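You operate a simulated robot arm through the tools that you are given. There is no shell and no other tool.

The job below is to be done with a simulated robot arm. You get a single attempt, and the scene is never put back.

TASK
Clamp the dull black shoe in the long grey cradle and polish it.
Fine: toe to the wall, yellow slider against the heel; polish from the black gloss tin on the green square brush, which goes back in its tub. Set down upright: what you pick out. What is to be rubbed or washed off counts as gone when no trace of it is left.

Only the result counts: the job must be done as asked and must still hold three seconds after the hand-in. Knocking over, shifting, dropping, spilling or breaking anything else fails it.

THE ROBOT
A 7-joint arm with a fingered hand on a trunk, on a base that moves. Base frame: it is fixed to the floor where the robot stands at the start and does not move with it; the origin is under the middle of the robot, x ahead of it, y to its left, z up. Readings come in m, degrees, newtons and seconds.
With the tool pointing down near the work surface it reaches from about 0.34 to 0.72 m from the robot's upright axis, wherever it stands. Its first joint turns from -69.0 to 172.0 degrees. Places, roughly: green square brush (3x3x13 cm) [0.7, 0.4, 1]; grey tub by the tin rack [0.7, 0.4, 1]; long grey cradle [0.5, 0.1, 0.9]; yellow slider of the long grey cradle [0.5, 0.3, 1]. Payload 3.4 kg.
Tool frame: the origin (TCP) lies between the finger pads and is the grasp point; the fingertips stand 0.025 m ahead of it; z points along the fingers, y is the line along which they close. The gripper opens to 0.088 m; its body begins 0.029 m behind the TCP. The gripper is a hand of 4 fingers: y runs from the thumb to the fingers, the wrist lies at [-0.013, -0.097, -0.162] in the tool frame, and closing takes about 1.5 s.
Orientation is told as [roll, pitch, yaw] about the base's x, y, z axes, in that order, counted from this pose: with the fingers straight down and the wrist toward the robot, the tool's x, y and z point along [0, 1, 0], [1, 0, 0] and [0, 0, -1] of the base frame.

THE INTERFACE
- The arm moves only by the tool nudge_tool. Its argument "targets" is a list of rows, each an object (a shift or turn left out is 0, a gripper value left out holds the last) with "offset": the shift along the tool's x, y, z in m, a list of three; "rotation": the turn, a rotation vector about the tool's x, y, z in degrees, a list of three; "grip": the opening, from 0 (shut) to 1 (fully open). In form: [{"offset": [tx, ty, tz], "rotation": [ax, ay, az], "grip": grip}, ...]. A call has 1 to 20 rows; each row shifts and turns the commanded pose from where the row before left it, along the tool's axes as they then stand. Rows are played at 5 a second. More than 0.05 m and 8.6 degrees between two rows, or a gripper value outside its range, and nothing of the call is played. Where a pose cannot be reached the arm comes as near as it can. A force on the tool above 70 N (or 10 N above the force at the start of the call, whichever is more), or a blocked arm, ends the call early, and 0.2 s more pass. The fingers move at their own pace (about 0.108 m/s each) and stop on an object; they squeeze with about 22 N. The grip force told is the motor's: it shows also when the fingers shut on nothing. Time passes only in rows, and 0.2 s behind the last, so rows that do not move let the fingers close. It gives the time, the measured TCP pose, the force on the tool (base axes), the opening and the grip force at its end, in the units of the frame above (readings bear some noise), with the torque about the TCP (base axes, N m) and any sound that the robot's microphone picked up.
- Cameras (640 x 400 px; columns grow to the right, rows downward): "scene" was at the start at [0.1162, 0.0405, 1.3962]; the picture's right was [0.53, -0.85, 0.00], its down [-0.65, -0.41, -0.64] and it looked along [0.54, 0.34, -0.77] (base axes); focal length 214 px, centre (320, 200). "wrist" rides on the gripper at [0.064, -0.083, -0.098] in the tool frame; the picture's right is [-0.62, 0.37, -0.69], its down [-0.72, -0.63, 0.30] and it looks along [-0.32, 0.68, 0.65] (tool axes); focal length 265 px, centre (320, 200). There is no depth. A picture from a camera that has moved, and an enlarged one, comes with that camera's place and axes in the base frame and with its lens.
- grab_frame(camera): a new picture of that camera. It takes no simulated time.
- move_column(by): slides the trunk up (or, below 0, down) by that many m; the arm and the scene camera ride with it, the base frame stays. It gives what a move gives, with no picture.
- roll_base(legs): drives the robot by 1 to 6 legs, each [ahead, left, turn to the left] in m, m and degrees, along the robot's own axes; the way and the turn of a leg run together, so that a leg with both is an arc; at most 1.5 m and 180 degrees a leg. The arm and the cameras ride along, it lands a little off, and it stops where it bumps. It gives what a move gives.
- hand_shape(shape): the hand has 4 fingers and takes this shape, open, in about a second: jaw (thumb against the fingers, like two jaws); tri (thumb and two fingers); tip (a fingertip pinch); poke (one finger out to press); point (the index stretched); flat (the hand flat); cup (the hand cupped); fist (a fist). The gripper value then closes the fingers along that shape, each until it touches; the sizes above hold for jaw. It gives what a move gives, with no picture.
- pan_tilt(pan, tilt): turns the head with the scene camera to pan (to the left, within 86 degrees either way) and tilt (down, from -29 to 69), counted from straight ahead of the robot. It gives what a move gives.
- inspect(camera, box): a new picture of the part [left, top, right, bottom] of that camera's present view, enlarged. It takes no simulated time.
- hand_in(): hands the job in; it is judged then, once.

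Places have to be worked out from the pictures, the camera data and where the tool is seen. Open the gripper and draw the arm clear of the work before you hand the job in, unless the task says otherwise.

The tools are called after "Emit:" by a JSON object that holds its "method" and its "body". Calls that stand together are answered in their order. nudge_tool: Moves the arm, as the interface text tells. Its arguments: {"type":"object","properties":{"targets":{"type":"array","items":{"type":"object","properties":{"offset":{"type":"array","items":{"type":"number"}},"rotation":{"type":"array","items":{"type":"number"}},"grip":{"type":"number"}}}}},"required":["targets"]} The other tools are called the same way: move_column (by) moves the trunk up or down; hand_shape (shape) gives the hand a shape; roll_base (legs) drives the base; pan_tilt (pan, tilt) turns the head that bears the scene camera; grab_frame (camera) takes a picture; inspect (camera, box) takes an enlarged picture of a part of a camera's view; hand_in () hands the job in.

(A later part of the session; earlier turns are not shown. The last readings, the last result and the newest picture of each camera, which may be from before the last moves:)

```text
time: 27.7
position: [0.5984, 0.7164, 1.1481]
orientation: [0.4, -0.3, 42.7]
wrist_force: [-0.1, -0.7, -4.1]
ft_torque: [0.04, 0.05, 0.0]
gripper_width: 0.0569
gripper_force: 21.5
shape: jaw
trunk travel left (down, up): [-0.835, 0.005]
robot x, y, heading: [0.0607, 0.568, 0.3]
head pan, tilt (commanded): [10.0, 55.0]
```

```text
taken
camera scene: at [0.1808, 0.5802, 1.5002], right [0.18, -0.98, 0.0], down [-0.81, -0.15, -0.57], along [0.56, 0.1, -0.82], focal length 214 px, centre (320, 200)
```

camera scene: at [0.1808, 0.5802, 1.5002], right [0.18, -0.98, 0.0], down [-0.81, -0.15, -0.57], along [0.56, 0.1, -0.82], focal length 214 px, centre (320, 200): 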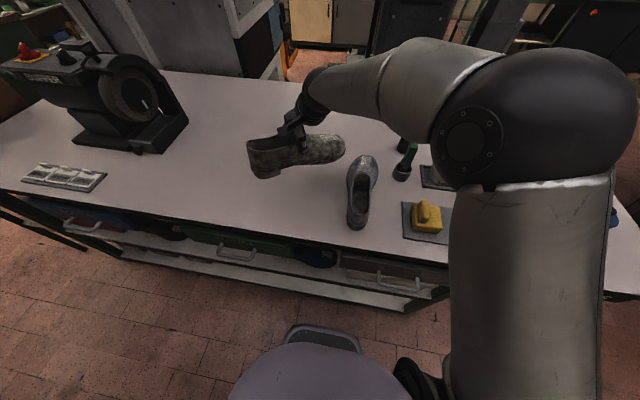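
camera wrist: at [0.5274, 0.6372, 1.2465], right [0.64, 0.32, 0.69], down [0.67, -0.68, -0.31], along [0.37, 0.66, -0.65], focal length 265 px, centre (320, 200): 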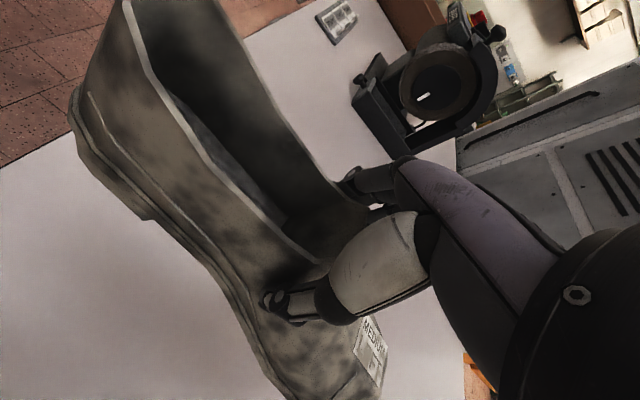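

Fine so far. I finish the turn to yaw ≈ 0.

Emit:
{"method": "nudge_tool", "body": {"targets": [{"rotation": [0, 0, 7.1]}, {"rotation": [0, 0, 7.1]}, {"rotation": [0, 0, 7.1]}, {"rotation": [0, 0, 7.1]}, {"rotation": [0, 0, 7.1]}, {"rotation": [0, 0, 7.1]}, {}]}}

Emit:
{"method": "grab_frame", "body": {"camera": "scene"}}

Emit:
{"method": "grab_frame", "body": {"camera": "wrist"}}

```text
time: 29.5
position: [0.6119, 0.6947, 1.1713]
orientation: [4.8, 0.0, -2.7]
wrist_force: [0.4, 0.0, -4.2]
ft_torque: [0.02, 0.0, -0.01]
gripper_width: 0.0568
gripper_force: 21.6
shape: jaw
trunk travel left (down, up): [-0.835, 0.005]
robot x, y, heading: [0.0542, 0.5666, 0.3]
head pan, tilt (commanded): [10.0, 55.0]
stopped in row 7: the arm was blocked; the commanded pose is now the measured one
```

```text
taken
camera scene: at [0.1803, 0.5804, 1.5003], right [0.18, -0.98, 0.0], down [-0.81, -0.15, -0.57], along [0.56, 0.1, -0.82], focal length 214 px, centre (320, 200)
```

scene: 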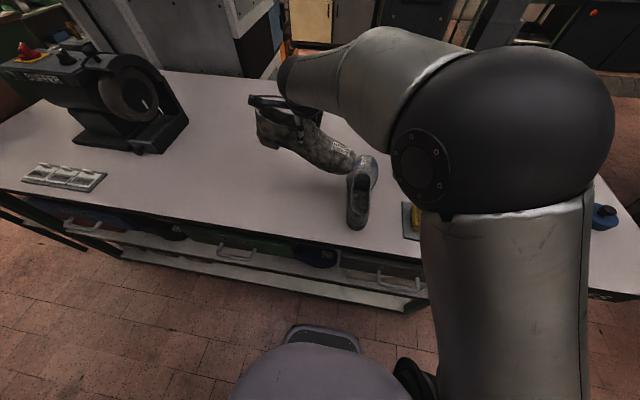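

```text
taken
camera wrist: at [0.5309, 0.7549, 1.2749], right [0.34, -0.69, 0.64], down [-0.66, -0.66, -0.36], along [0.67, -0.3, -0.68], focal length 265 px, centre (320, 200)
```

wrist: 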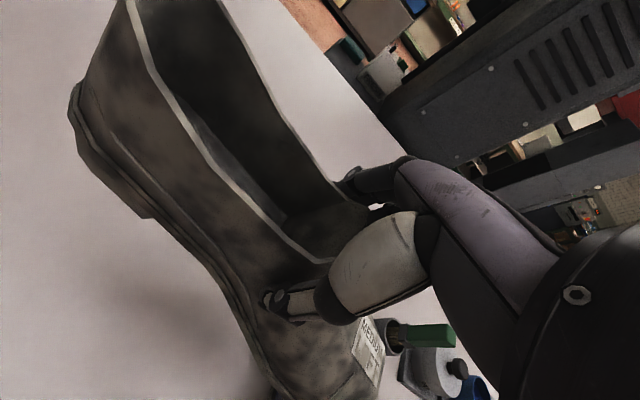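

The arm was blocked near its limit (no contact force on the shoe). I retract toward the robot and undo the small roll before driving.

Emit:
{"method": "nudge_tool", "body": {"targets": [{"offset": [0, -0.02, 0], "rotation": [0, -2.4, -1.3]}, {"offset": [0, -0.02, 0], "rotation": [0, -2.4, -1.3]}, {"offset": [0, -0.02, 0]}, {}]}}

Emit:
{"method": "grab_frame", "body": {"camera": "scene"}}

```text
time: 30.5
position: [0.5567, 0.6917, 1.1775]
orientation: [1.5, -0.1, -0.9]
wrist_force: [0.3, 0.7, -4.2]
ft_torque: [0.07, 0.0, 0.0]
gripper_width: 0.0566
gripper_force: 22.0
shape: jaw
trunk travel left (down, up): [-0.835, 0.005]
robot x, y, heading: [0.057, 0.5659, 0.5]
head pan, tilt (commanded): [10.0, 55.0]
```

```text
taken
camera scene: at [0.1809, 0.5808, 1.5002], right [0.18, -0.98, 0.0], down [-0.81, -0.15, -0.57], along [0.56, 0.1, -0.82], focal length 214 px, centre (320, 200)
```

scene: 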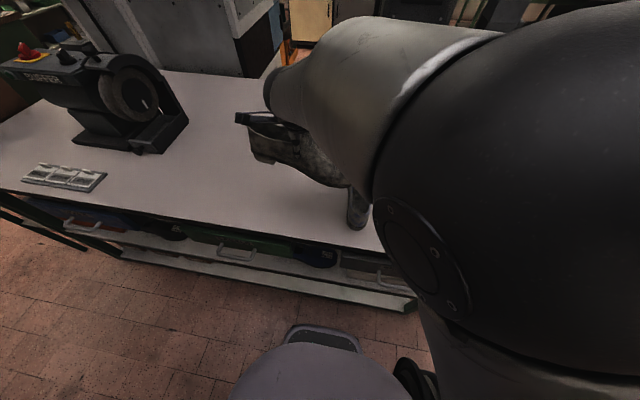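

Now at (0.557, 0.692, 1.178), shoe bottom well above the blue shoe's top. I drive the base right 0.45 m toward the cradle.

Emit:
{"method": "roll_base", "body": {"legs": [[0, -0.45, 0]]}}

Emit:
{"method": "grab_frame", "body": {"camera": "scene"}}

Emit:
{"method": "grab_frame", "body": {"camera": "wrist"}}

```text
time: 33.2
position: [0.5577, 0.2522, 1.178]
orientation: [1.5, -0.2, -0.4]
wrist_force: [-0.5, -0.1, -2.6]
ft_torque: [0.06, 0.0, 0.03]
gripper_width: 0.0566
gripper_force: 22.1
shape: jaw
trunk travel left (down, up): [-0.835, 0.005]
robot x, y, heading: [0.0604, 0.1243, 0.2]
head pan, tilt (commanded): [10.0, 55.0]
```

```text
taken
camera scene: at [0.1826, 0.1371, 1.5003], right [0.18, -0.98, 0.0], down [-0.81, -0.15, -0.57], along [0.56, 0.1, -0.82], focal length 214 px, centre (320, 200)
```

scene: 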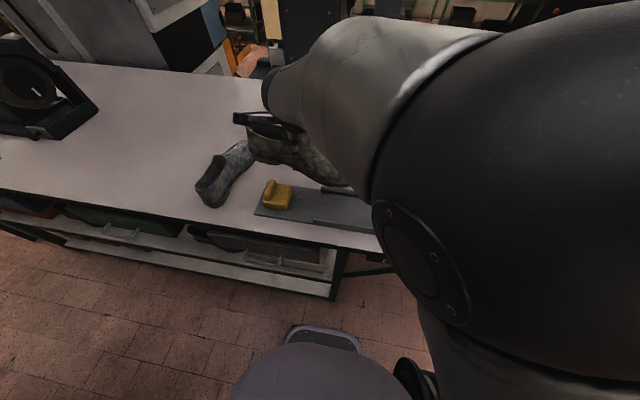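

```text
taken
camera wrist: at [0.4733, 0.3135, 1.2788], right [0.36, -0.64, 0.68], down [-0.63, -0.7, -0.32], along [0.68, -0.31, -0.66], focal length 265 px, centre (320, 200)
```

wrist: 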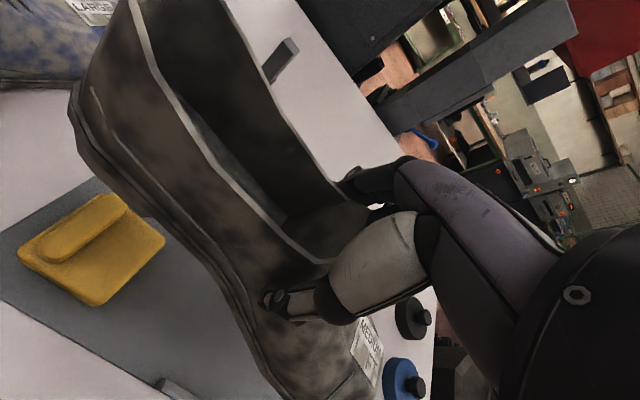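

The shoe is over the cradle's open end. I move it toward its final spot, still high, then use the wrist view for the walls.

Emit:
{"method": "nudge_tool", "body": {"targets": [{"offset": [-0.025, -0.003, 0], "rotation": [0, -1.5, 0]}, {"offset": [-0.025, -0.003, 0]}, {"offset": [-0.025, -0.003, 0]}, {"offset": [-0.025, -0.003, 0.02]}, {}]}}

Emit:
{"method": "grab_frame", "body": {"camera": "scene"}}

Emit:
{"method": "grab_frame", "body": {"camera": "wrist"}}

```text
time: 34.4
position: [0.542, 0.1516, 1.1515]
orientation: [-0.5, 0.8, -0.2]
wrist_force: [-0.3, 0.9, -3.9]
ft_torque: [0.06, -0.04, -0.01]
gripper_width: 0.0566
gripper_force: 22.0
shape: jaw
trunk travel left (down, up): [-0.835, 0.005]
robot x, y, heading: [0.0592, 0.1213, 0.4]
head pan, tilt (commanded): [10.0, 55.0]
```

```text
taken
camera scene: at [0.1887, 0.1348, 1.508], right [0.13, -0.99, 0.0], down [-0.75, -0.1, -0.65], along [0.65, 0.09, -0.76], focal length 214 px, centre (320, 200)
```

scene: 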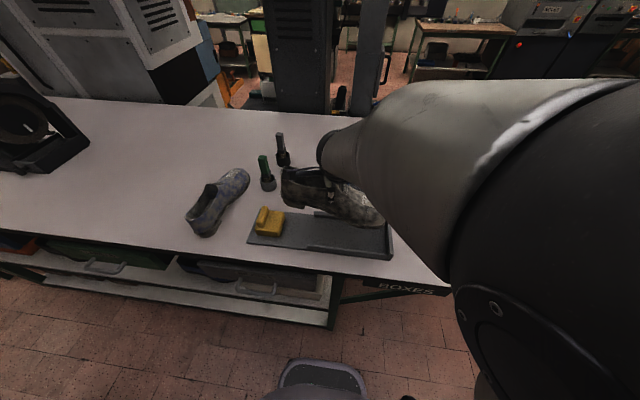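

```text
taken
camera wrist: at [0.4605, 0.2169, 1.2497], right [0.38, -0.62, 0.69], down [-0.64, -0.71, -0.29], along [0.67, -0.33, -0.66], focal length 265 px, centre (320, 200)
```

wrist: 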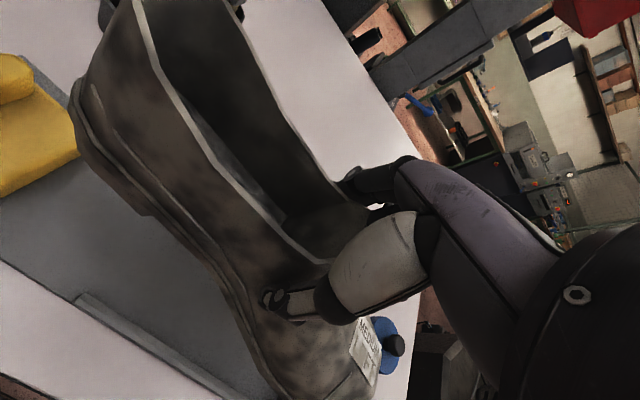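

The near wall's inner edge is at x ≈ 0.485 and starts at y ≈ 0.208. I zoom on the scene view of the cradle's end wall and the shoe.

Emit:
{"method": "inspect", "body": {"camera": "scene", "box": [240, 140, 420, 280]}}

Emit:
{"method": "inspect", "body": {"camera": "wrist", "box": [60, 200, 400, 400]}}

```text
2.86 times, centred on (330, 210) of scene
camera zoom: at [0.1887, 0.1348, 1.508], right [0.13, -0.99, 0.0], down [-0.75, -0.1, -0.65], along [0.65, 0.09, -0.76], focal length 613 px, centre (291, 171)
```

zoom: 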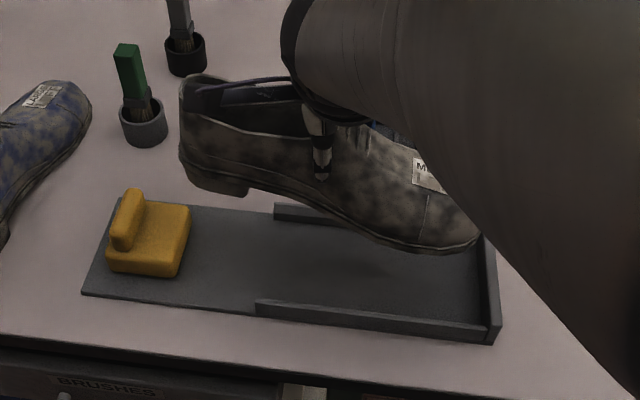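

```text
1.88 times, centred on (230, 300) of wrist
camera zoom: at [0.4605, 0.2169, 1.2497], right [0.38, -0.62, 0.69], down [-0.64, -0.71, -0.29], along [0.67, -0.33, -0.66], focal length 500 px, centre (489, 12)
```

zoom: 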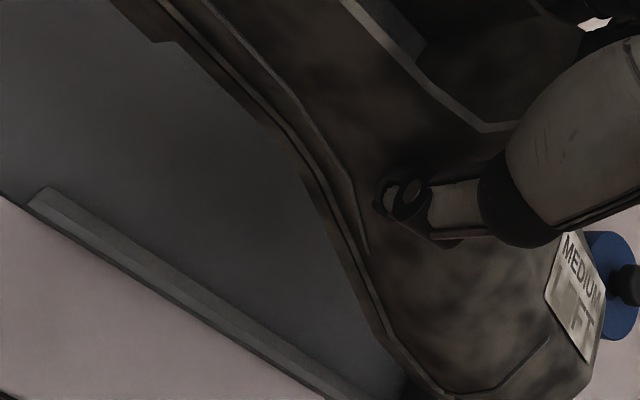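

The shoe hangs about 10–12° toe-down; the end wall's inner face is near y = −0.014. I tilt the hand to level the shoe and look again.

Emit:
{"method": "nudge_tool", "body": {"targets": [{"rotation": [0, -4, 0]}, {"rotation": [0, -4, 0]}, {"rotation": [0, -3, 0]}, {}]}}

Emit:
{"method": "inspect", "body": {"camera": "scene", "box": [240, 140, 420, 280]}}

Emit:
{"method": "grab_frame", "body": {"camera": "wrist"}}

```text
time: 35.4
position: [0.5436, 0.152, 1.1607]
orientation: [-10.6, -0.2, -0.4]
wrist_force: [-0.5, 0.5, -4.2]
ft_torque: [0.08, -0.06, 0.03]
gripper_width: 0.0564
gripper_force: 22.6
shape: jaw
trunk travel left (down, up): [-0.835, 0.005]
robot x, y, heading: [0.0602, 0.1231, 0.1]
head pan, tilt (commanded): [10.0, 55.0]
```

```text
2.86 times, centred on (330, 210) of scene
camera zoom: at [0.183, 0.1365, 1.5008], right [0.17, -0.99, 0.0], down [-0.8, -0.14, -0.58], along [0.57, 0.1, -0.82], focal length 613 px, centre (291, 171)
```

zoom: 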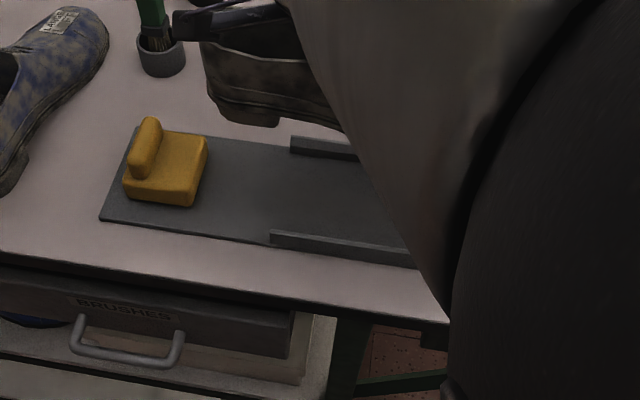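

```text
taken
camera wrist: at [0.4602, 0.234, 1.245], right [0.36, -0.48, 0.8], down [-0.64, -0.75, -0.17], along [0.68, -0.44, -0.58], focal length 265 px, centre (320, 200)
```

wrist: 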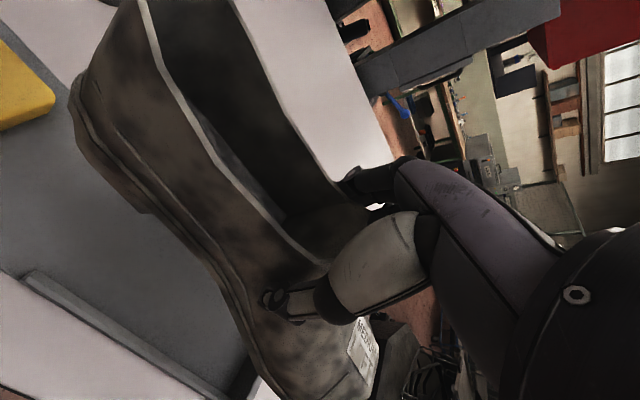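

The elbow hides the toe now. I lower the shoe to just above wall height and look again.

Emit:
{"method": "nudge_tool", "body": {"targets": [{"offset": [0, 0.0, 0.02]}, {"offset": [0, 0, 0.02]}, {"offset": [0, 0, 0.02]}, {"offset": [0, 0, 0.01]}, {}]}}

Emit:
{"method": "grab_frame", "body": {"camera": "scene"}}

Emit:
{"method": "grab_frame", "body": {"camera": "wrist"}}

```text
time: 36.6
position: [0.5471, 0.1388, 1.1019]
orientation: [-9.2, -0.8, -0.8]
wrist_force: [0.7, -0.6, -3.5]
ft_torque: [0.08, 0.0, 0.0]
gripper_width: 0.0565
gripper_force: 22.0
shape: jaw
trunk travel left (down, up): [-0.835, 0.005]
robot x, y, heading: [0.0597, 0.1233, 0.5]
head pan, tilt (commanded): [10.0, 55.0]
```

```text
taken
camera scene: at [0.1824, 0.137, 1.5003], right [0.18, -0.98, 0.0], down [-0.81, -0.15, -0.57], along [0.56, 0.1, -0.82], focal length 214 px, centre (320, 200)
```

scene: 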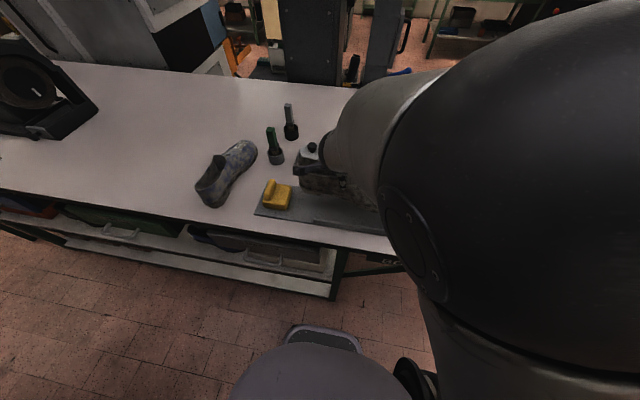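

```text
taken
camera wrist: at [0.4632, 0.219, 1.1862], right [0.35, -0.51, 0.79], down [-0.64, -0.75, -0.2], along [0.69, -0.43, -0.58], focal length 265 px, centre (320, 200)
```

wrist: 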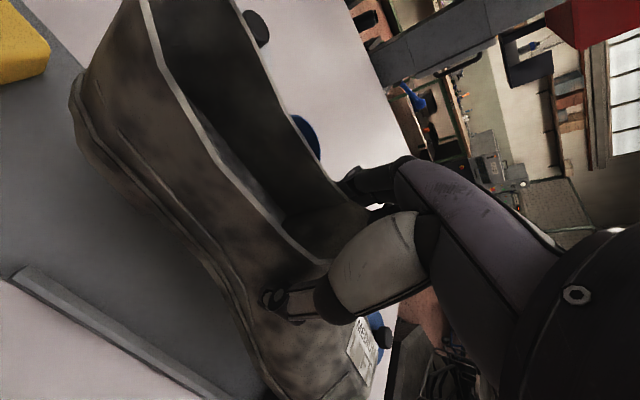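

To get a clear camera view I shift the hand right relative to the robot (toward −y, still above wall height), then drive the base left by the same amount.

Emit:
{"method": "nudge_tool", "body": {"targets": [{"offset": [-0.033, 0, 0.0053]}, {"offset": [-0.033, 0, 0.0053]}, {"offset": [-0.033, 0, 0.0053]}, {}]}}

Emit:
{"method": "grab_frame", "body": {"camera": "scene"}}

```text
time: 37.6
position: [0.5405, 0.036, 1.0962]
orientation: [-11.0, -0.1, -0.4]
wrist_force: [0.0, 1.2, -3.4]
ft_torque: [0.06, 0.0, 0.02]
gripper_width: 0.0566
gripper_force: 22.6
shape: jaw
trunk travel left (down, up): [-0.835, 0.005]
robot x, y, heading: [0.0611, 0.1224, 0.3]
head pan, tilt (commanded): [10.0, 55.0]
```

```text
taken
camera scene: at [0.1824, 0.1376, 1.5003], right [0.18, -0.98, 0.0], down [-0.81, -0.15, -0.57], along [0.56, 0.1, -0.82], focal length 214 px, centre (320, 200)
```

scene: 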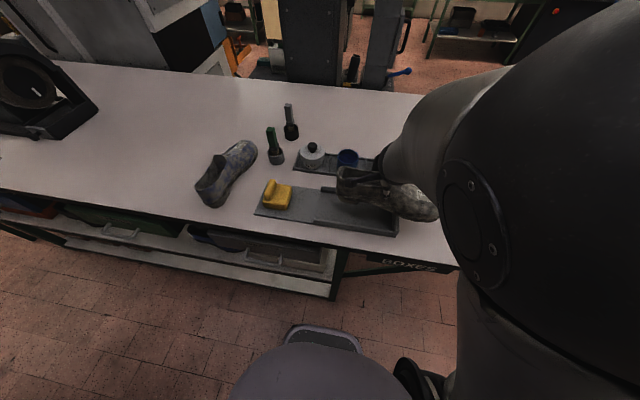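

That frees the view. I drive the base left 0.12 m, carrying the shoe back over the cradle.

Emit:
{"method": "roll_base", "body": {"legs": [[0, 0.12, 0]]}}

Emit:
{"method": "grab_frame", "body": {"camera": "scene"}}

Emit:
{"method": "inspect", "body": {"camera": "scene", "box": [280, 130, 460, 280]}}

Emit:
{"method": "grab_frame", "body": {"camera": "wrist"}}

```text
time: 38.8
position: [0.5401, 0.1557, 1.097]
orientation: [-11.1, -0.2, -0.2]
wrist_force: [-0.1, -0.2, -3.7]
ft_torque: [0.11, -0.02, 0.01]
gripper_width: 0.0563
gripper_force: 22.0
shape: jaw
trunk travel left (down, up): [-0.835, 0.005]
robot x, y, heading: [0.0585, 0.2451, 0.4]
head pan, tilt (commanded): [10.0, 55.0]
```

```text
taken
camera scene: at [0.1817, 0.2557, 1.5003], right [0.18, -0.98, 0.0], down [-0.81, -0.15, -0.57], along [0.56, 0.1, -0.82], focal length 214 px, centre (320, 200)
```

scene: 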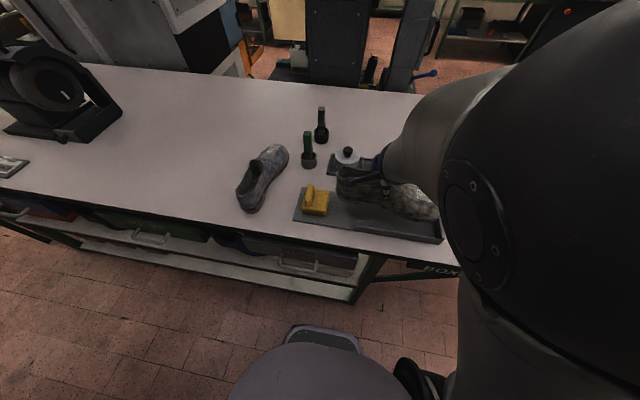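

```text
2.67 times, centred on (370, 205) of scene
camera zoom: at [0.1817, 0.2557, 1.5003], right [0.18, -0.98, 0.0], down [-0.81, -0.15, -0.57], along [0.56, 0.1, -0.82], focal length 572 px, centre (187, 187)
```

zoom: 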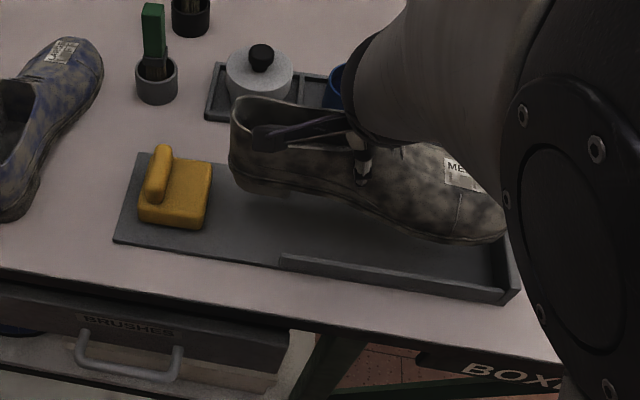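

```text
taken
camera wrist: at [0.4569, 0.238, 1.1806], right [0.36, -0.48, 0.8], down [-0.63, -0.76, -0.16], along [0.68, -0.45, -0.58], focal length 265 px, centre (320, 200)
```

wrist: 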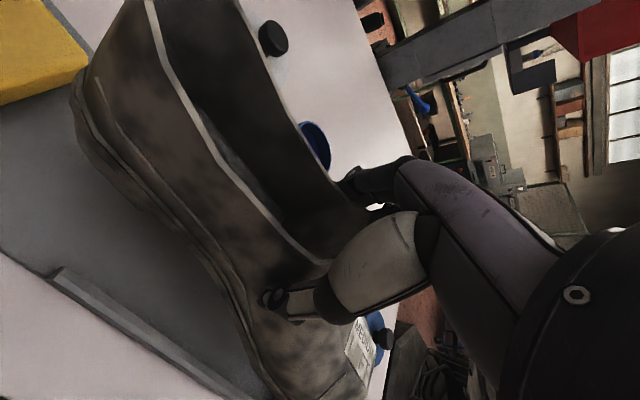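

From here I see the shoe well: roughly level, toe about 0.14 m ahead of the TCP, so I line up at (0.5445, 0.138) and lower it to just above the cradle floor.

Emit:
{"method": "nudge_tool", "body": {"targets": [{"offset": [-0.0174, 0.0045, 0.0034], "rotation": [0, 2.5, 0]}, {"offset": [0.00185, 0, 0.01236]}, {"offset": [0.00185, 0, 0.01236]}, {"offset": [0.00185, 0, 0.01236]}, {"offset": [0.00185, 0, 0.01236]}, {}]}}

Emit:
{"method": "inspect", "body": {"camera": "scene", "box": [280, 130, 460, 280]}}

Emit:
{"method": "grab_frame", "body": {"camera": "wrist"}}

```text
time: 40.2
position: [0.5496, 0.1391, 1.051]
orientation: [-7.1, -0.7, -0.7]
wrist_force: [0.7, 0.4, -3.7]
ft_torque: [0.06, 0.05, 0.02]
gripper_width: 0.0564
gripper_force: 22.1
shape: jaw
trunk travel left (down, up): [-0.835, 0.005]
robot x, y, heading: [0.0604, 0.2467, 0.3]
head pan, tilt (commanded): [10.0, 55.0]
```

```text
2.67 times, centred on (370, 205) of scene
camera zoom: at [0.1815, 0.2558, 1.5003], right [0.18, -0.98, 0.0], down [-0.81, -0.15, -0.57], along [0.56, 0.1, -0.82], focal length 572 px, centre (187, 187)
```

zoom: 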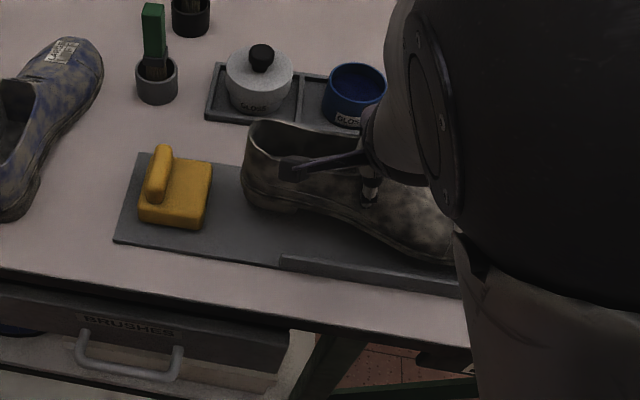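

```text
taken
camera wrist: at [0.4648, 0.2157, 1.1393], right [0.35, -0.53, 0.77], down [-0.64, -0.74, -0.22], along [0.69, -0.41, -0.6], focal length 265 px, centre (320, 200)
```

wrist: 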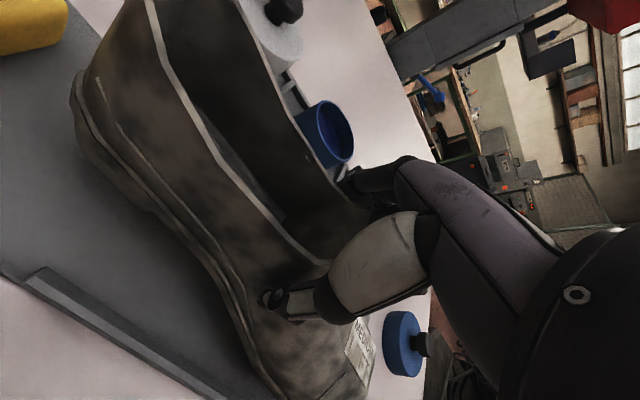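

By the wrist view the shoe's right edge is only ~4–5 mm inside the near wall, so I shift 5 mm away (+x) and lower further in small steps, watching force.

Emit:
{"method": "nudge_tool", "body": {"targets": [{"offset": [0.0, 0.005, 0.0]}, {"offset": [0.00124, 0, 0.0099]}, {"offset": [0.00124, 0, 0.0099]}, {}]}}

Emit:
{"method": "inspect", "body": {"camera": "wrist", "box": [0, 180, 340, 400]}}

Emit:
{"method": "inspect", "body": {"camera": "scene", "box": [280, 130, 460, 280]}}

```text
time: 41.2
position: [0.5537, 0.1378, 1.0345]
orientation: [-5.8, -1.0, -1.4]
wrist_force: [-2.1, 0.8, -3.3]
ft_torque: [0.07, 0.13, -0.09]
gripper_width: 0.056
gripper_force: 22.1
shape: jaw
trunk travel left (down, up): [-0.835, 0.005]
robot x, y, heading: [0.058, 0.2415, 0.6]
head pan, tilt (commanded): [10.0, 55.0]
```

```text
1.82 times, centred on (170, 290) of wrist
camera zoom: at [0.4706, 0.2133, 1.1247], right [0.34, -0.56, 0.76], down [-0.64, -0.72, -0.24], along [0.69, -0.41, -0.6], focal length 483 px, centre (593, 36)
```

zoom: 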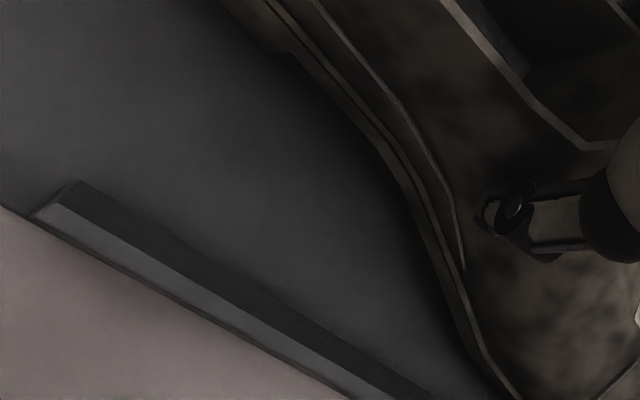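

```text
2.67 times, centred on (370, 205) of scene
camera zoom: at [0.181, 0.2561, 1.5003], right [0.18, -0.98, 0.0], down [-0.81, -0.15, -0.57], along [0.56, 0.1, -0.82], focal length 572 px, centre (187, 187)
```

zoom: 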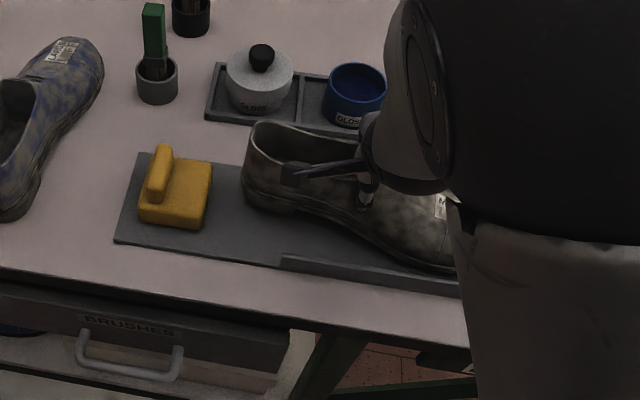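

A small −x force suggests the shoe's far side touches the far wall. I shift back 5 mm and see whether the force vanishes.

Emit:
{"method": "nudge_tool", "body": {"targets": [{"offset": [0.0, -0.0025, 0.0]}, {"offset": [0.0, -0.0025, 0.0]}, {}]}}

```text
time: 42.0
position: [0.5463, 0.134, 1.0293]
orientation: [-6.0, -0.1, -1.8]
wrist_force: [0.1, -0.2, -3.5]
ft_torque: [0.04, 0.0, -0.01]
gripper_width: 0.0562
gripper_force: 22.2
shape: jaw
trunk travel left (down, up): [-0.835, 0.005]
robot x, y, heading: [0.0596, 0.2433, 0.6]
head pan, tilt (commanded): [10.0, 55.0]
```

Free again. I lower in small steps until the sole takes the weight.

Emit:
{"method": "nudge_tool", "body": {"targets": [{"offset": [0.0004, 0, 0.003]}, {"offset": [0.0004, 0, 0.003]}, {}]}}

```text
time: 42.8
position: [0.5485, 0.1352, 1.028]
orientation: [-5.7, -0.7, -1.9]
wrist_force: [0.6, -0.2, -3.1]
ft_torque: [0.04, -0.01, 0.02]
gripper_width: 0.0561
gripper_force: 21.9
shape: jaw
trunk travel left (down, up): [-0.835, 0.005]
robot x, y, heading: [0.0582, 0.2458, 0.6]
head pan, tilt (commanded): [10.0, 55.0]
```

Still carrying the weight. I lower further, correcting the small yaw.

Emit:
{"method": "nudge_tool", "body": {"targets": [{"offset": [0.0004, -0.001, 0.003], "rotation": [0, 0, -1.5]}, {"offset": [0.0004, 0, 0.003]}, {"offset": [0.0004, 0, 0.002]}, {}]}}

Emit:
{"method": "grab_frame", "body": {"camera": "wrist"}}

Emit:
{"method": "inspect", "body": {"camera": "scene", "box": [280, 130, 460, 280]}}

```text
time: 43.8
position: [0.5486, 0.1393, 1.0224]
orientation: [-6.2, -1.3, 0.1]
wrist_force: [1.0, 3.4, 10.4]
ft_torque: [0.08, 0.14, 0.0]
gripper_width: 0.0559
gripper_force: 21.9
shape: jaw
trunk travel left (down, up): [-0.835, 0.005]
robot x, y, heading: [0.0563, 0.2382, 0.5]
head pan, tilt (commanded): [10.0, 55.0]
```

```text
taken
camera wrist: at [0.4631, 0.2138, 1.1124], right [0.35, -0.54, 0.76], down [-0.62, -0.74, -0.24], along [0.7, -0.39, -0.6], focal length 265 px, centre (320, 200)
```

wrist: 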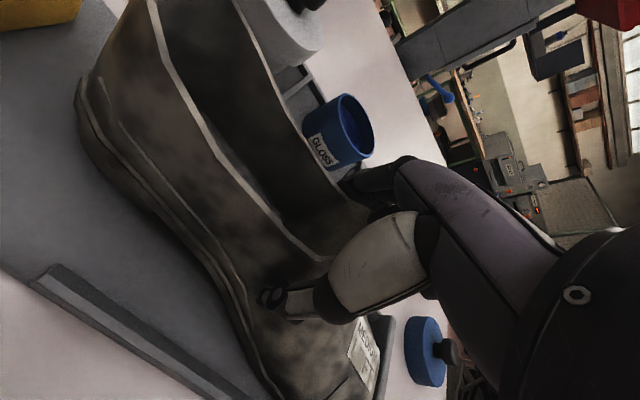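

```text
2.67 times, centred on (370, 205) of scene
camera zoom: at [0.1795, 0.2578, 1.5007], right [0.18, -0.98, 0.0], down [-0.8, -0.15, -0.57], along [0.56, 0.1, -0.82], focal length 572 px, centre (187, 187)
```

zoom: 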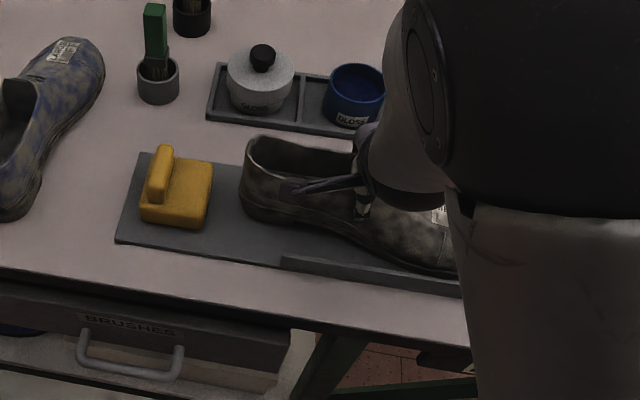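

The sole is on the cradle floor (pressing ~14 N). I ease up a little and slide toward the end wall in small steps until the toe meets it.

Emit:
{"method": "nudge_tool", "body": {"targets": [{"offset": [-0.0002, 0, -0.002]}, {"offset": [-0.003, 0, 0.0003]}, {"offset": [-0.003, 0, 0.0003]}, {}]}}

```text
time: 44.8
position: [0.5448, 0.1337, 1.0229]
orientation: [-7.6, -0.8, 0.7]
wrist_force: [3.1, 9.3, 22.7]
ft_torque: [0.07, -0.11, 0.19]
gripper_width: 0.055
gripper_force: 21.9
shape: jaw
trunk travel left (down, up): [-0.835, 0.005]
robot x, y, heading: [0.0575, 0.2422, 0.3]
head pan, tilt (commanded): [10.0, 55.0]
```

Pressing got stronger (23 N), so that −y resistance may be just friction. I ease up by 3 mm and re-read.

Emit:
{"method": "nudge_tool", "body": {"targets": [{"offset": [-0.0003, 0, -0.0015]}, {"offset": [-0.0003, 0, -0.0015]}, {}]}}

```text
time: 45.6
position: [0.545, 0.1328, 1.0227]
orientation: [-8.1, -0.5, 0.8]
wrist_force: [3.9, 9.5, 28.2]
ft_torque: [0.01, -0.22, 0.17]
gripper_width: 0.0553
gripper_force: 22.7
shape: jaw
trunk travel left (down, up): [-0.835, 0.005]
robot x, y, heading: [0.0615, 0.2431, 0.6]
head pan, tilt (commanded): [10.0, 55.0]
```

Force still rising slightly as the arm settles; I raise 5 mm more.

Emit:
{"method": "nudge_tool", "body": {"targets": [{"offset": [-0.0003, 0, -0.0025]}, {"offset": [-0.0003, 0, -0.0025]}, {}, {}]}}

```text
time: 46.6
position: [0.5444, 0.133, 1.0236]
orientation: [-8.4, 0.1, 1.1]
wrist_force: [1.6, 3.8, 8.7]
ft_torque: [0.0, -0.14, 0.01]
gripper_width: 0.0548
gripper_force: 21.4
shape: jaw
trunk travel left (down, up): [-0.835, 0.005]
robot x, y, heading: [0.0567, 0.2416, 0.6]
head pan, tilt (commanded): [10.0, 55.0]
```

Now 8.7 N. I slide further toward the wall by a few mm with the light pressure.

Emit:
{"method": "nudge_tool", "body": {"targets": [{"offset": [-0.003, 0, -0.0002]}, {"offset": [-0.003, 0, -0.0002]}, {}, {}]}}

Emit:
{"method": "grab_frame", "body": {"camera": "wrist"}}

Emit:
{"method": "inspect", "body": {"camera": "scene", "box": [280, 130, 460, 280]}}

```text
time: 47.6
position: [0.5456, 0.1279, 1.023]
orientation: [-8.6, 0.1, 1.4]
wrist_force: [-0.2, 8.2, 0.1]
ft_torque: [0.12, 0.11, 0.14]
gripper_width: 0.0548
gripper_force: 22.4
shape: jaw
trunk travel left (down, up): [-0.835, 0.005]
robot x, y, heading: [0.0601, 0.2412, 0.5]
head pan, tilt (commanded): [10.0, 55.0]
```

```text
taken
camera wrist: at [0.4588, 0.2049, 1.1113], right [0.38, -0.5, 0.78], down [-0.61, -0.77, -0.19], along [0.69, -0.4, -0.6], focal length 265 px, centre (320, 200)
```

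wrist: 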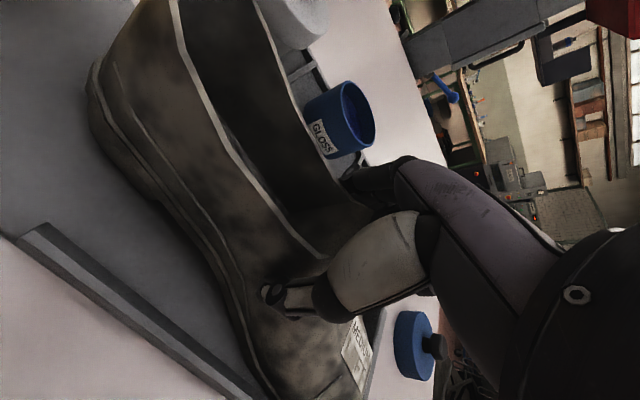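

```text
2.67 times, centred on (370, 205) of scene
camera zoom: at [0.181, 0.2591, 1.5003], right [0.18, -0.98, 0.0], down [-0.81, -0.15, -0.57], along [0.56, 0.1, -0.82], focal length 572 px, centre (187, 187)
```

zoom: 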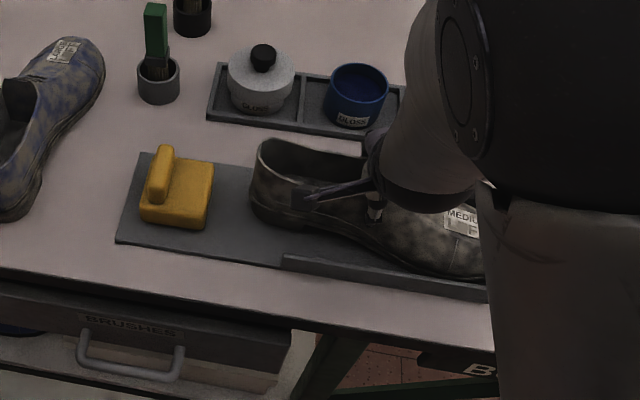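

Floor carries the shoe and an 8 N wall reaction shows the toe is against the end wall. I open the fingers.

Emit:
{"method": "nudge_tool", "body": {"targets": [{"grip": 0.5}, {}, {"grip": 1.0}, {}, {}, {}]}}

Emit:
{"method": "grab_frame", "body": {"camera": "wrist"}}

Emit:
{"method": "inspect", "body": {"camera": "scene", "box": [280, 130, 460, 280]}}

```text
time: 49.0
position: [0.5449, 0.1261, 1.0232]
orientation: [-8.5, 0.0, 1.2]
wrist_force: [0.1, 0.3, -0.3]
ft_torque: [0.0, -0.05, 0.02]
gripper_width: 0.0879
gripper_force: 0.0
shape: jaw
trunk travel left (down, up): [-0.835, 0.005]
robot x, y, heading: [0.0597, 0.2407, 0.4]
head pan, tilt (commanded): [10.0, 55.0]
```

```text
taken
camera wrist: at [0.4591, 0.2021, 1.1116], right [0.38, -0.5, 0.78], down [-0.61, -0.76, -0.2], along [0.69, -0.4, -0.6], focal length 265 px, centre (320, 200)
```

wrist: 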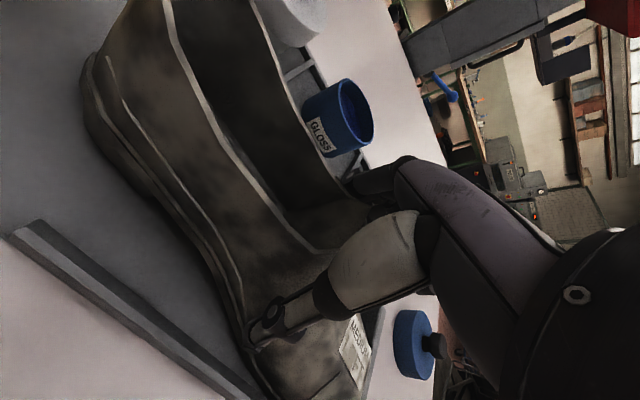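

```text
2.67 times, centred on (370, 205) of scene
camera zoom: at [0.1811, 0.2557, 1.5004], right [0.18, -0.98, 0.0], down [-0.81, -0.15, -0.57], along [0.56, 0.1, -0.82], focal length 572 px, centre (187, 187)
```

zoom: 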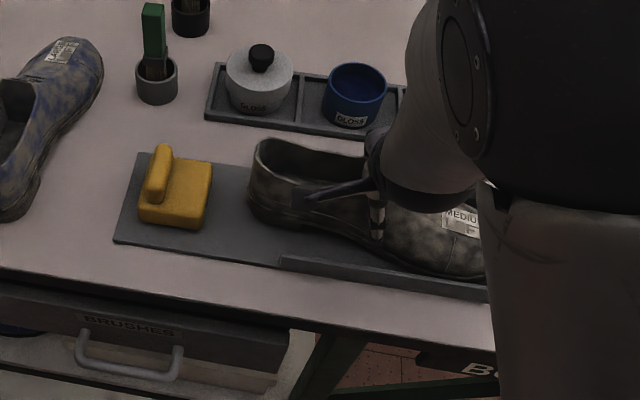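

The shoe is released and stands in the cradle. I lift the hand straight up.

Emit:
{"method": "nudge_tool", "body": {"targets": [{"offset": [-0.0015, 0, -0.0099]}, {"offset": [-0.0015, 0, -0.0099]}, {"offset": [-0.003, 0, -0.0198]}, {"offset": [-0.003, 0, -0.0198]}, {"offset": [-0.003, 0, -0.0198]}, {"offset": [-0.003, 0, -0.0198]}, {}]}}

Emit:
{"method": "grab_frame", "body": {"camera": "wrist"}}

Emit:
{"method": "grab_frame", "body": {"camera": "scene"}}

```text
time: 50.6
position: [0.5445, 0.1262, 1.1208]
orientation: [-8.3, 0.5, 1.2]
wrist_force: [0.5, 0.8, 0.5]
ft_torque: [-0.01, -0.01, -0.01]
gripper_width: 0.0877
gripper_force: 0.1
shape: jaw
trunk travel left (down, up): [-0.835, 0.005]
robot x, y, heading: [0.054, 0.2397, 0.4]
head pan, tilt (commanded): [10.0, 55.0]
```

```text
taken
camera wrist: at [0.4586, 0.2019, 1.2102], right [0.39, -0.51, 0.77], down [-0.62, -0.76, -0.19], along [0.69, -0.4, -0.61], focal length 265 px, centre (320, 200)
```

wrist: 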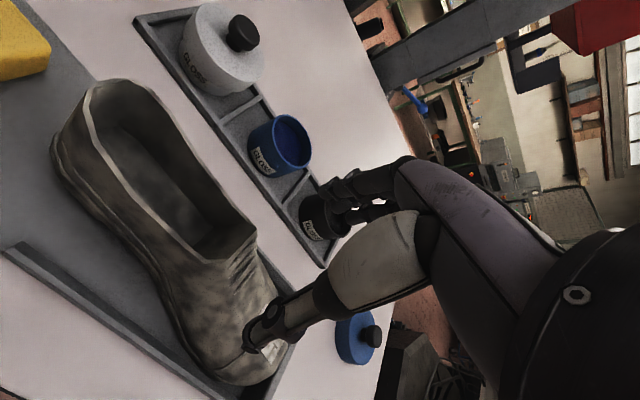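

```text
taken
camera scene: at [0.183, 0.2534, 1.5017], right [0.14, -0.99, 0.0], down [-0.8, -0.11, -0.59], along [0.58, 0.08, -0.81], focal length 214 px, centre (320, 200)
```

scene: 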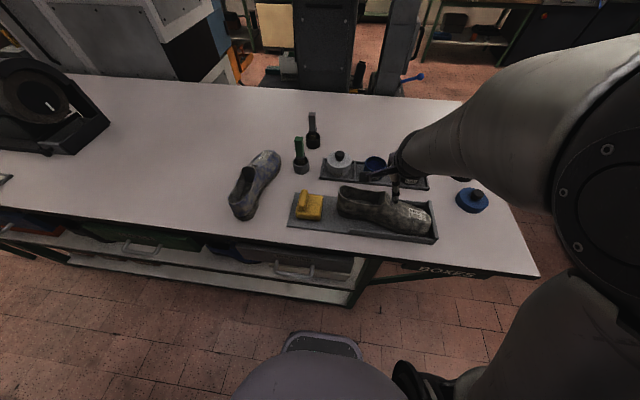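

The shoe stands upright in the cradle. I zoom in to check fit, the gap to the slider, and the slider's shape.

Emit:
{"method": "inspect", "body": {"camera": "scene", "box": [280, 160, 450, 260]}}

Emit:
{"method": "inspect", "body": {"camera": "wrist", "box": [0, 0, 320, 400]}}

```text
3.76 times, centred on (365, 210) of scene
camera zoom: at [0.183, 0.2534, 1.5017], right [0.14, -0.99, 0.0], down [-0.8, -0.11, -0.59], along [0.58, 0.08, -0.81], focal length 807 px, centre (151, 162)
```

zoom: 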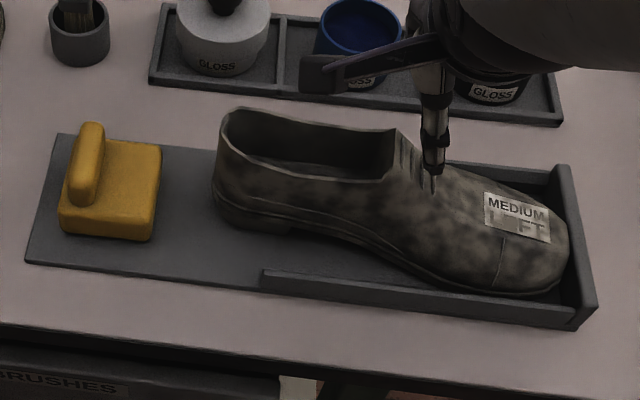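

```text
1.00 times, centred on (160, 200) of wrist (not enlarged: the box is as wide or as high as the picture)
camera zoom: at [0.4586, 0.2019, 1.2102], right [0.39, -0.51, 0.77], down [-0.62, -0.76, -0.19], along [0.69, -0.4, -0.61], focal length 265 px, centre (480, 200)
```

zoom: 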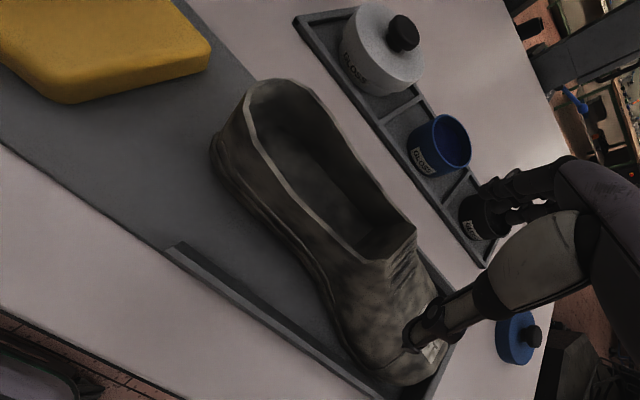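

The shoe sits about 7° askew (heel toward the far side, rim axis ≈ −96.5°). I will re-grip it at the waist and straighten it in place; first I square the hand to it (roll 0, yaw −6.5).

Emit:
{"method": "nudge_tool", "body": {"targets": [{"rotation": [0, 4.2, 0]}, {"rotation": [0, 4.2, 0]}, {"rotation": [0, 0, 4]}, {"rotation": [0, 0, 3.7]}, {}]}}

```text
time: 51.8
position: [0.5443, 0.1246, 1.1215]
orientation: [0.0, 0.5, -6.6]
wrist_force: [-0.9, 0.9, 0.9]
ft_torque: [0.0, 0.03, 0.02]
gripper_width: 0.0874
gripper_force: 0.1
shape: jaw
trunk travel left (down, up): [-0.835, 0.005]
robot x, y, heading: [0.062, 0.2414, 0.6]
head pan, tilt (commanded): [10.0, 55.0]
```

Squared up over the waist at (0.544, 0.125). I descend around the shoe.

Emit:
{"method": "nudge_tool", "body": {"targets": [{"offset": [0, 0, 0.025]}, {"offset": [0, 0, 0.02]}, {"offset": [0, 0, 0.02]}, {"offset": [0, 0, 0.015]}, {"offset": [0, 0, 0.01]}, {}]}}

Emit:
{"method": "grab_frame", "body": {"camera": "wrist"}}

Emit:
{"method": "inspect", "body": {"camera": "scene", "box": [280, 160, 450, 260]}}

```text
time: 53.2
position: [0.5445, 0.1257, 1.034]
orientation: [-0.1, -0.1, -6.5]
wrist_force: [-0.5, -0.3, 0.1]
ft_torque: [0.03, 0.02, 0.01]
gripper_width: 0.088
gripper_force: 0.0
shape: jaw
trunk travel left (down, up): [-0.835, 0.005]
robot x, y, heading: [0.0599, 0.244, 0.4]
head pan, tilt (commanded): [10.0, 55.0]
```

```text
taken
camera wrist: at [0.4686, 0.1989, 1.1322], right [0.3, -0.66, 0.69], down [-0.71, -0.64, -0.3], along [0.64, -0.4, -0.65], focal length 265 px, centre (320, 200)
```

wrist: 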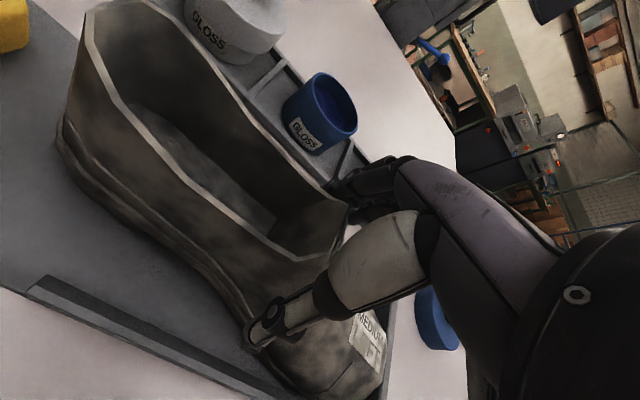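

```text
3.76 times, centred on (365, 210) of scene
camera zoom: at [0.1809, 0.2563, 1.5004], right [0.18, -0.98, 0.0], down [-0.81, -0.15, -0.57], along [0.56, 0.1, -0.82], focal length 807 px, centre (151, 162)
```

zoom: 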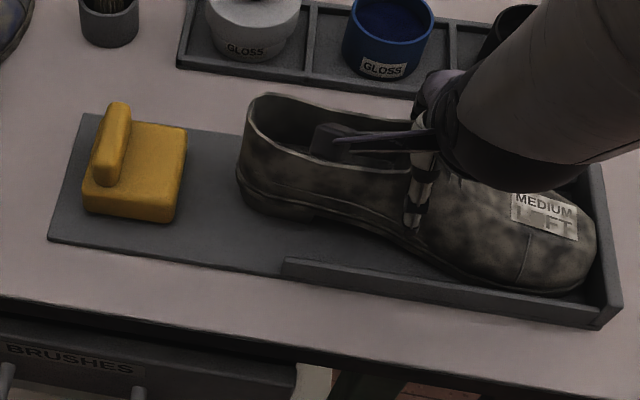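

I close on the waist.

Emit:
{"method": "nudge_tool", "body": {"targets": [{"offset": [0, 0, 0.005], "grip": 0}, {}, {}, {}, {}, {}, {}, {}]}}

```text
time: 55.0
position: [0.5447, 0.1257, 1.0301]
orientation: [-0.1, -0.1, -6.5]
wrist_force: [3.0, 0.6, 9.2]
ft_torque: [-0.09, -0.11, 0.06]
gripper_width: 0.0539
gripper_force: 22.2
shape: jaw
trunk travel left (down, up): [-0.835, 0.005]
robot x, y, heading: [0.0581, 0.2441, 0.3]
head pan, tilt (commanded): [10.0, 55.0]
```

Gripped (0.054 m). I ease up slightly and rotate it +7° in small steps with a slight +x shift.

Emit:
{"method": "nudge_tool", "body": {"targets": [{"offset": [0, 0, -0.002]}, {"offset": [0, 0.001, 0], "rotation": [0, 0, -2]}, {"offset": [0, 0.001, 0], "rotation": [0, 0, -2]}, {"offset": [0, 0.001, 0], "rotation": [0, 0, -2]}, {"offset": [0, 0.001, 0], "rotation": [0, 0, -1.5]}, {}, {}]}}

Emit:
{"method": "inspect", "body": {"camera": "scene", "box": [280, 160, 450, 260]}}

Emit:
{"method": "grab_frame", "body": {"camera": "wrist"}}

```text
time: 56.6
position: [0.5482, 0.1248, 1.0318]
orientation: [-0.1, -0.1, 1.0]
wrist_force: [-1.8, 0.5, 0.3]
ft_torque: [-0.01, 0.1, -0.13]
gripper_width: 0.0539
gripper_force: 22.1
shape: jaw
trunk travel left (down, up): [-0.835, 0.005]
robot x, y, heading: [0.0573, 0.2417, 0.6]
head pan, tilt (commanded): [10.0, 55.0]
```

```text
3.76 times, centred on (365, 210) of scene
camera zoom: at [0.1809, 0.2563, 1.5004], right [0.18, -0.98, 0.0], down [-0.81, -0.15, -0.57], along [0.56, 0.1, -0.82], focal length 807 px, centre (151, 162)
```

zoom: 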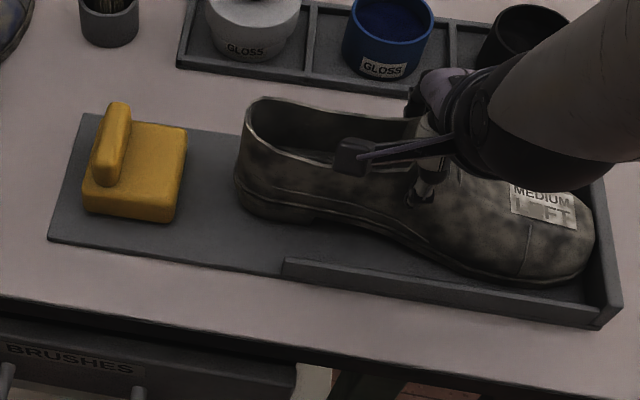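

```text
taken
camera wrist: at [0.4628, 0.1879, 1.1301], right [0.38, -0.61, 0.69], down [-0.62, -0.73, -0.3], along [0.69, -0.31, -0.65], focal length 265 px, centre (320, 200)
```

wrist: 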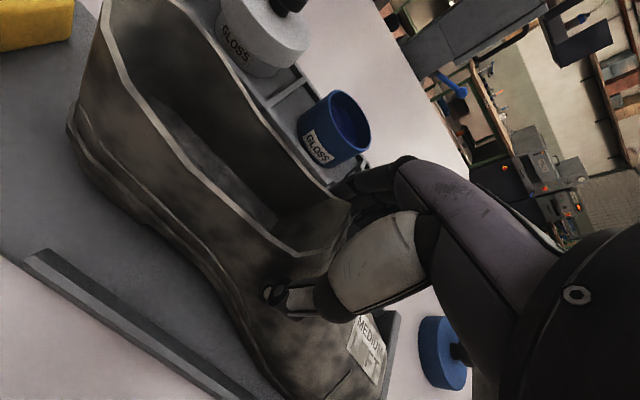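

Much straighter now, with a slight touch on the far wall. I shift 2 mm back, nudge toward the end wall until it reacts, then release.

Emit:
{"method": "nudge_tool", "body": {"targets": [{"offset": [0, -0.0025, 0]}, {"offset": [-0.002, 0, 0]}, {"offset": [-0.002, 0, 0]}, {}]}}

```text
time: 57.6
position: [0.5451, 0.1234, 1.0312]
orientation: [-0.1, -0.1, 1.2]
wrist_force: [1.4, 3.9, 2.4]
ft_torque: [0.07, -0.03, 0.03]
gripper_width: 0.0542
gripper_force: 21.5
shape: jaw
trunk travel left (down, up): [-0.835, 0.005]
robot x, y, heading: [0.0551, 0.2422, 0.8]
head pan, tilt (commanded): [10.0, 55.0]
```

Emit:
{"method": "nudge_tool", "body": {"targets": [{"offset": [-0.002, 0, 0]}, {"offset": [-0.001, 0, 0]}, {}]}}

```text
time: 58.4
position: [0.5449, 0.1218, 1.0305]
orientation: [-0.1, -0.1, 1.1]
wrist_force: [0.1, 9.9, 1.9]
ft_torque: [0.19, -0.02, 0.15]
gripper_width: 0.0544
gripper_force: 22.1
shape: jaw
trunk travel left (down, up): [-0.835, 0.005]
robot x, y, heading: [0.0567, 0.2442, 0.7]
head pan, tilt (commanded): [10.0, 55.0]
```

The +y reaction rose to 10 N: the toe is against the end wall. I open the fingers and lift straight up.

Emit:
{"method": "nudge_tool", "body": {"targets": [{"offset": [0.001, 0, 0]}, {"grip": 0.6}, {}, {"grip": 1.0}, {}, {}, {}]}}

Emit:
{"method": "nudge_tool", "body": {"targets": [{"offset": [0, 0, -0.01]}, {"offset": [0, 0, -0.02]}, {"offset": [0, 0, -0.025]}, {"offset": [0, 0, -0.025]}, {"offset": [0, 0, -0.025]}, {}]}}

Emit:
{"method": "inspect", "body": {"camera": "scene", "box": [280, 160, 450, 260]}}

Emit:
{"method": "grab_frame", "body": {"camera": "wrist"}}

```text
time: 60.0
position: [0.5472, 0.1192, 1.0317]
orientation: [-0.1, -0.1, 1.0]
wrist_force: [1.0, -0.5, -0.7]
ft_torque: [0.0, 0.01, 0.03]
gripper_width: 0.0879
gripper_force: 0.2
shape: jaw
trunk travel left (down, up): [-0.835, 0.005]
robot x, y, heading: [0.0611, 0.246, 0.4]
head pan, tilt (commanded): [10.0, 55.0]
```

```text
time: 61.4
position: [0.5462, 0.1182, 1.1359]
orientation: [-0.1, 0.0, 1.0]
wrist_force: [0.1, -0.3, -1.2]
ft_torque: [-0.03, 0.0, 0.01]
gripper_width: 0.0875
gripper_force: 0.0
shape: jaw
trunk travel left (down, up): [-0.835, 0.005]
robot x, y, heading: [0.0587, 0.2454, 0.4]
head pan, tilt (commanded): [10.0, 55.0]
```

```text
3.76 times, centred on (365, 210) of scene
camera zoom: at [0.1816, 0.2563, 1.5003], right [0.18, -0.98, 0.0], down [-0.81, -0.15, -0.57], along [0.56, 0.1, -0.82], focal length 807 px, centre (151, 162)
```

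zoom: 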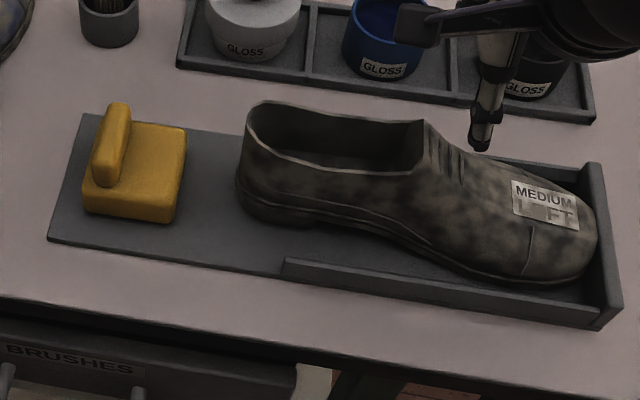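

```text
taken
camera wrist: at [0.4619, 0.1809, 1.2339], right [0.38, -0.61, 0.69], down [-0.62, -0.73, -0.3], along [0.69, -0.31, -0.65], focal length 265 px, centre (320, 200)
```

wrist: 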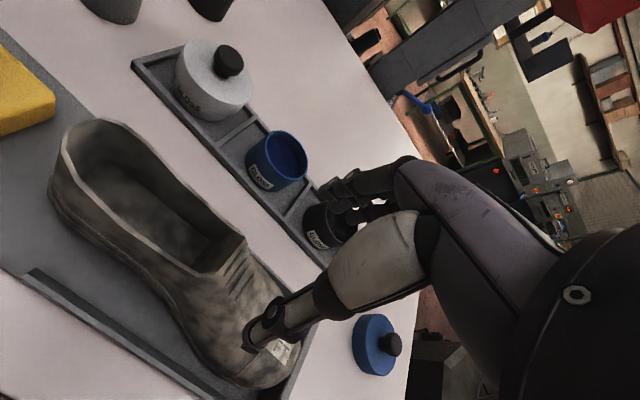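

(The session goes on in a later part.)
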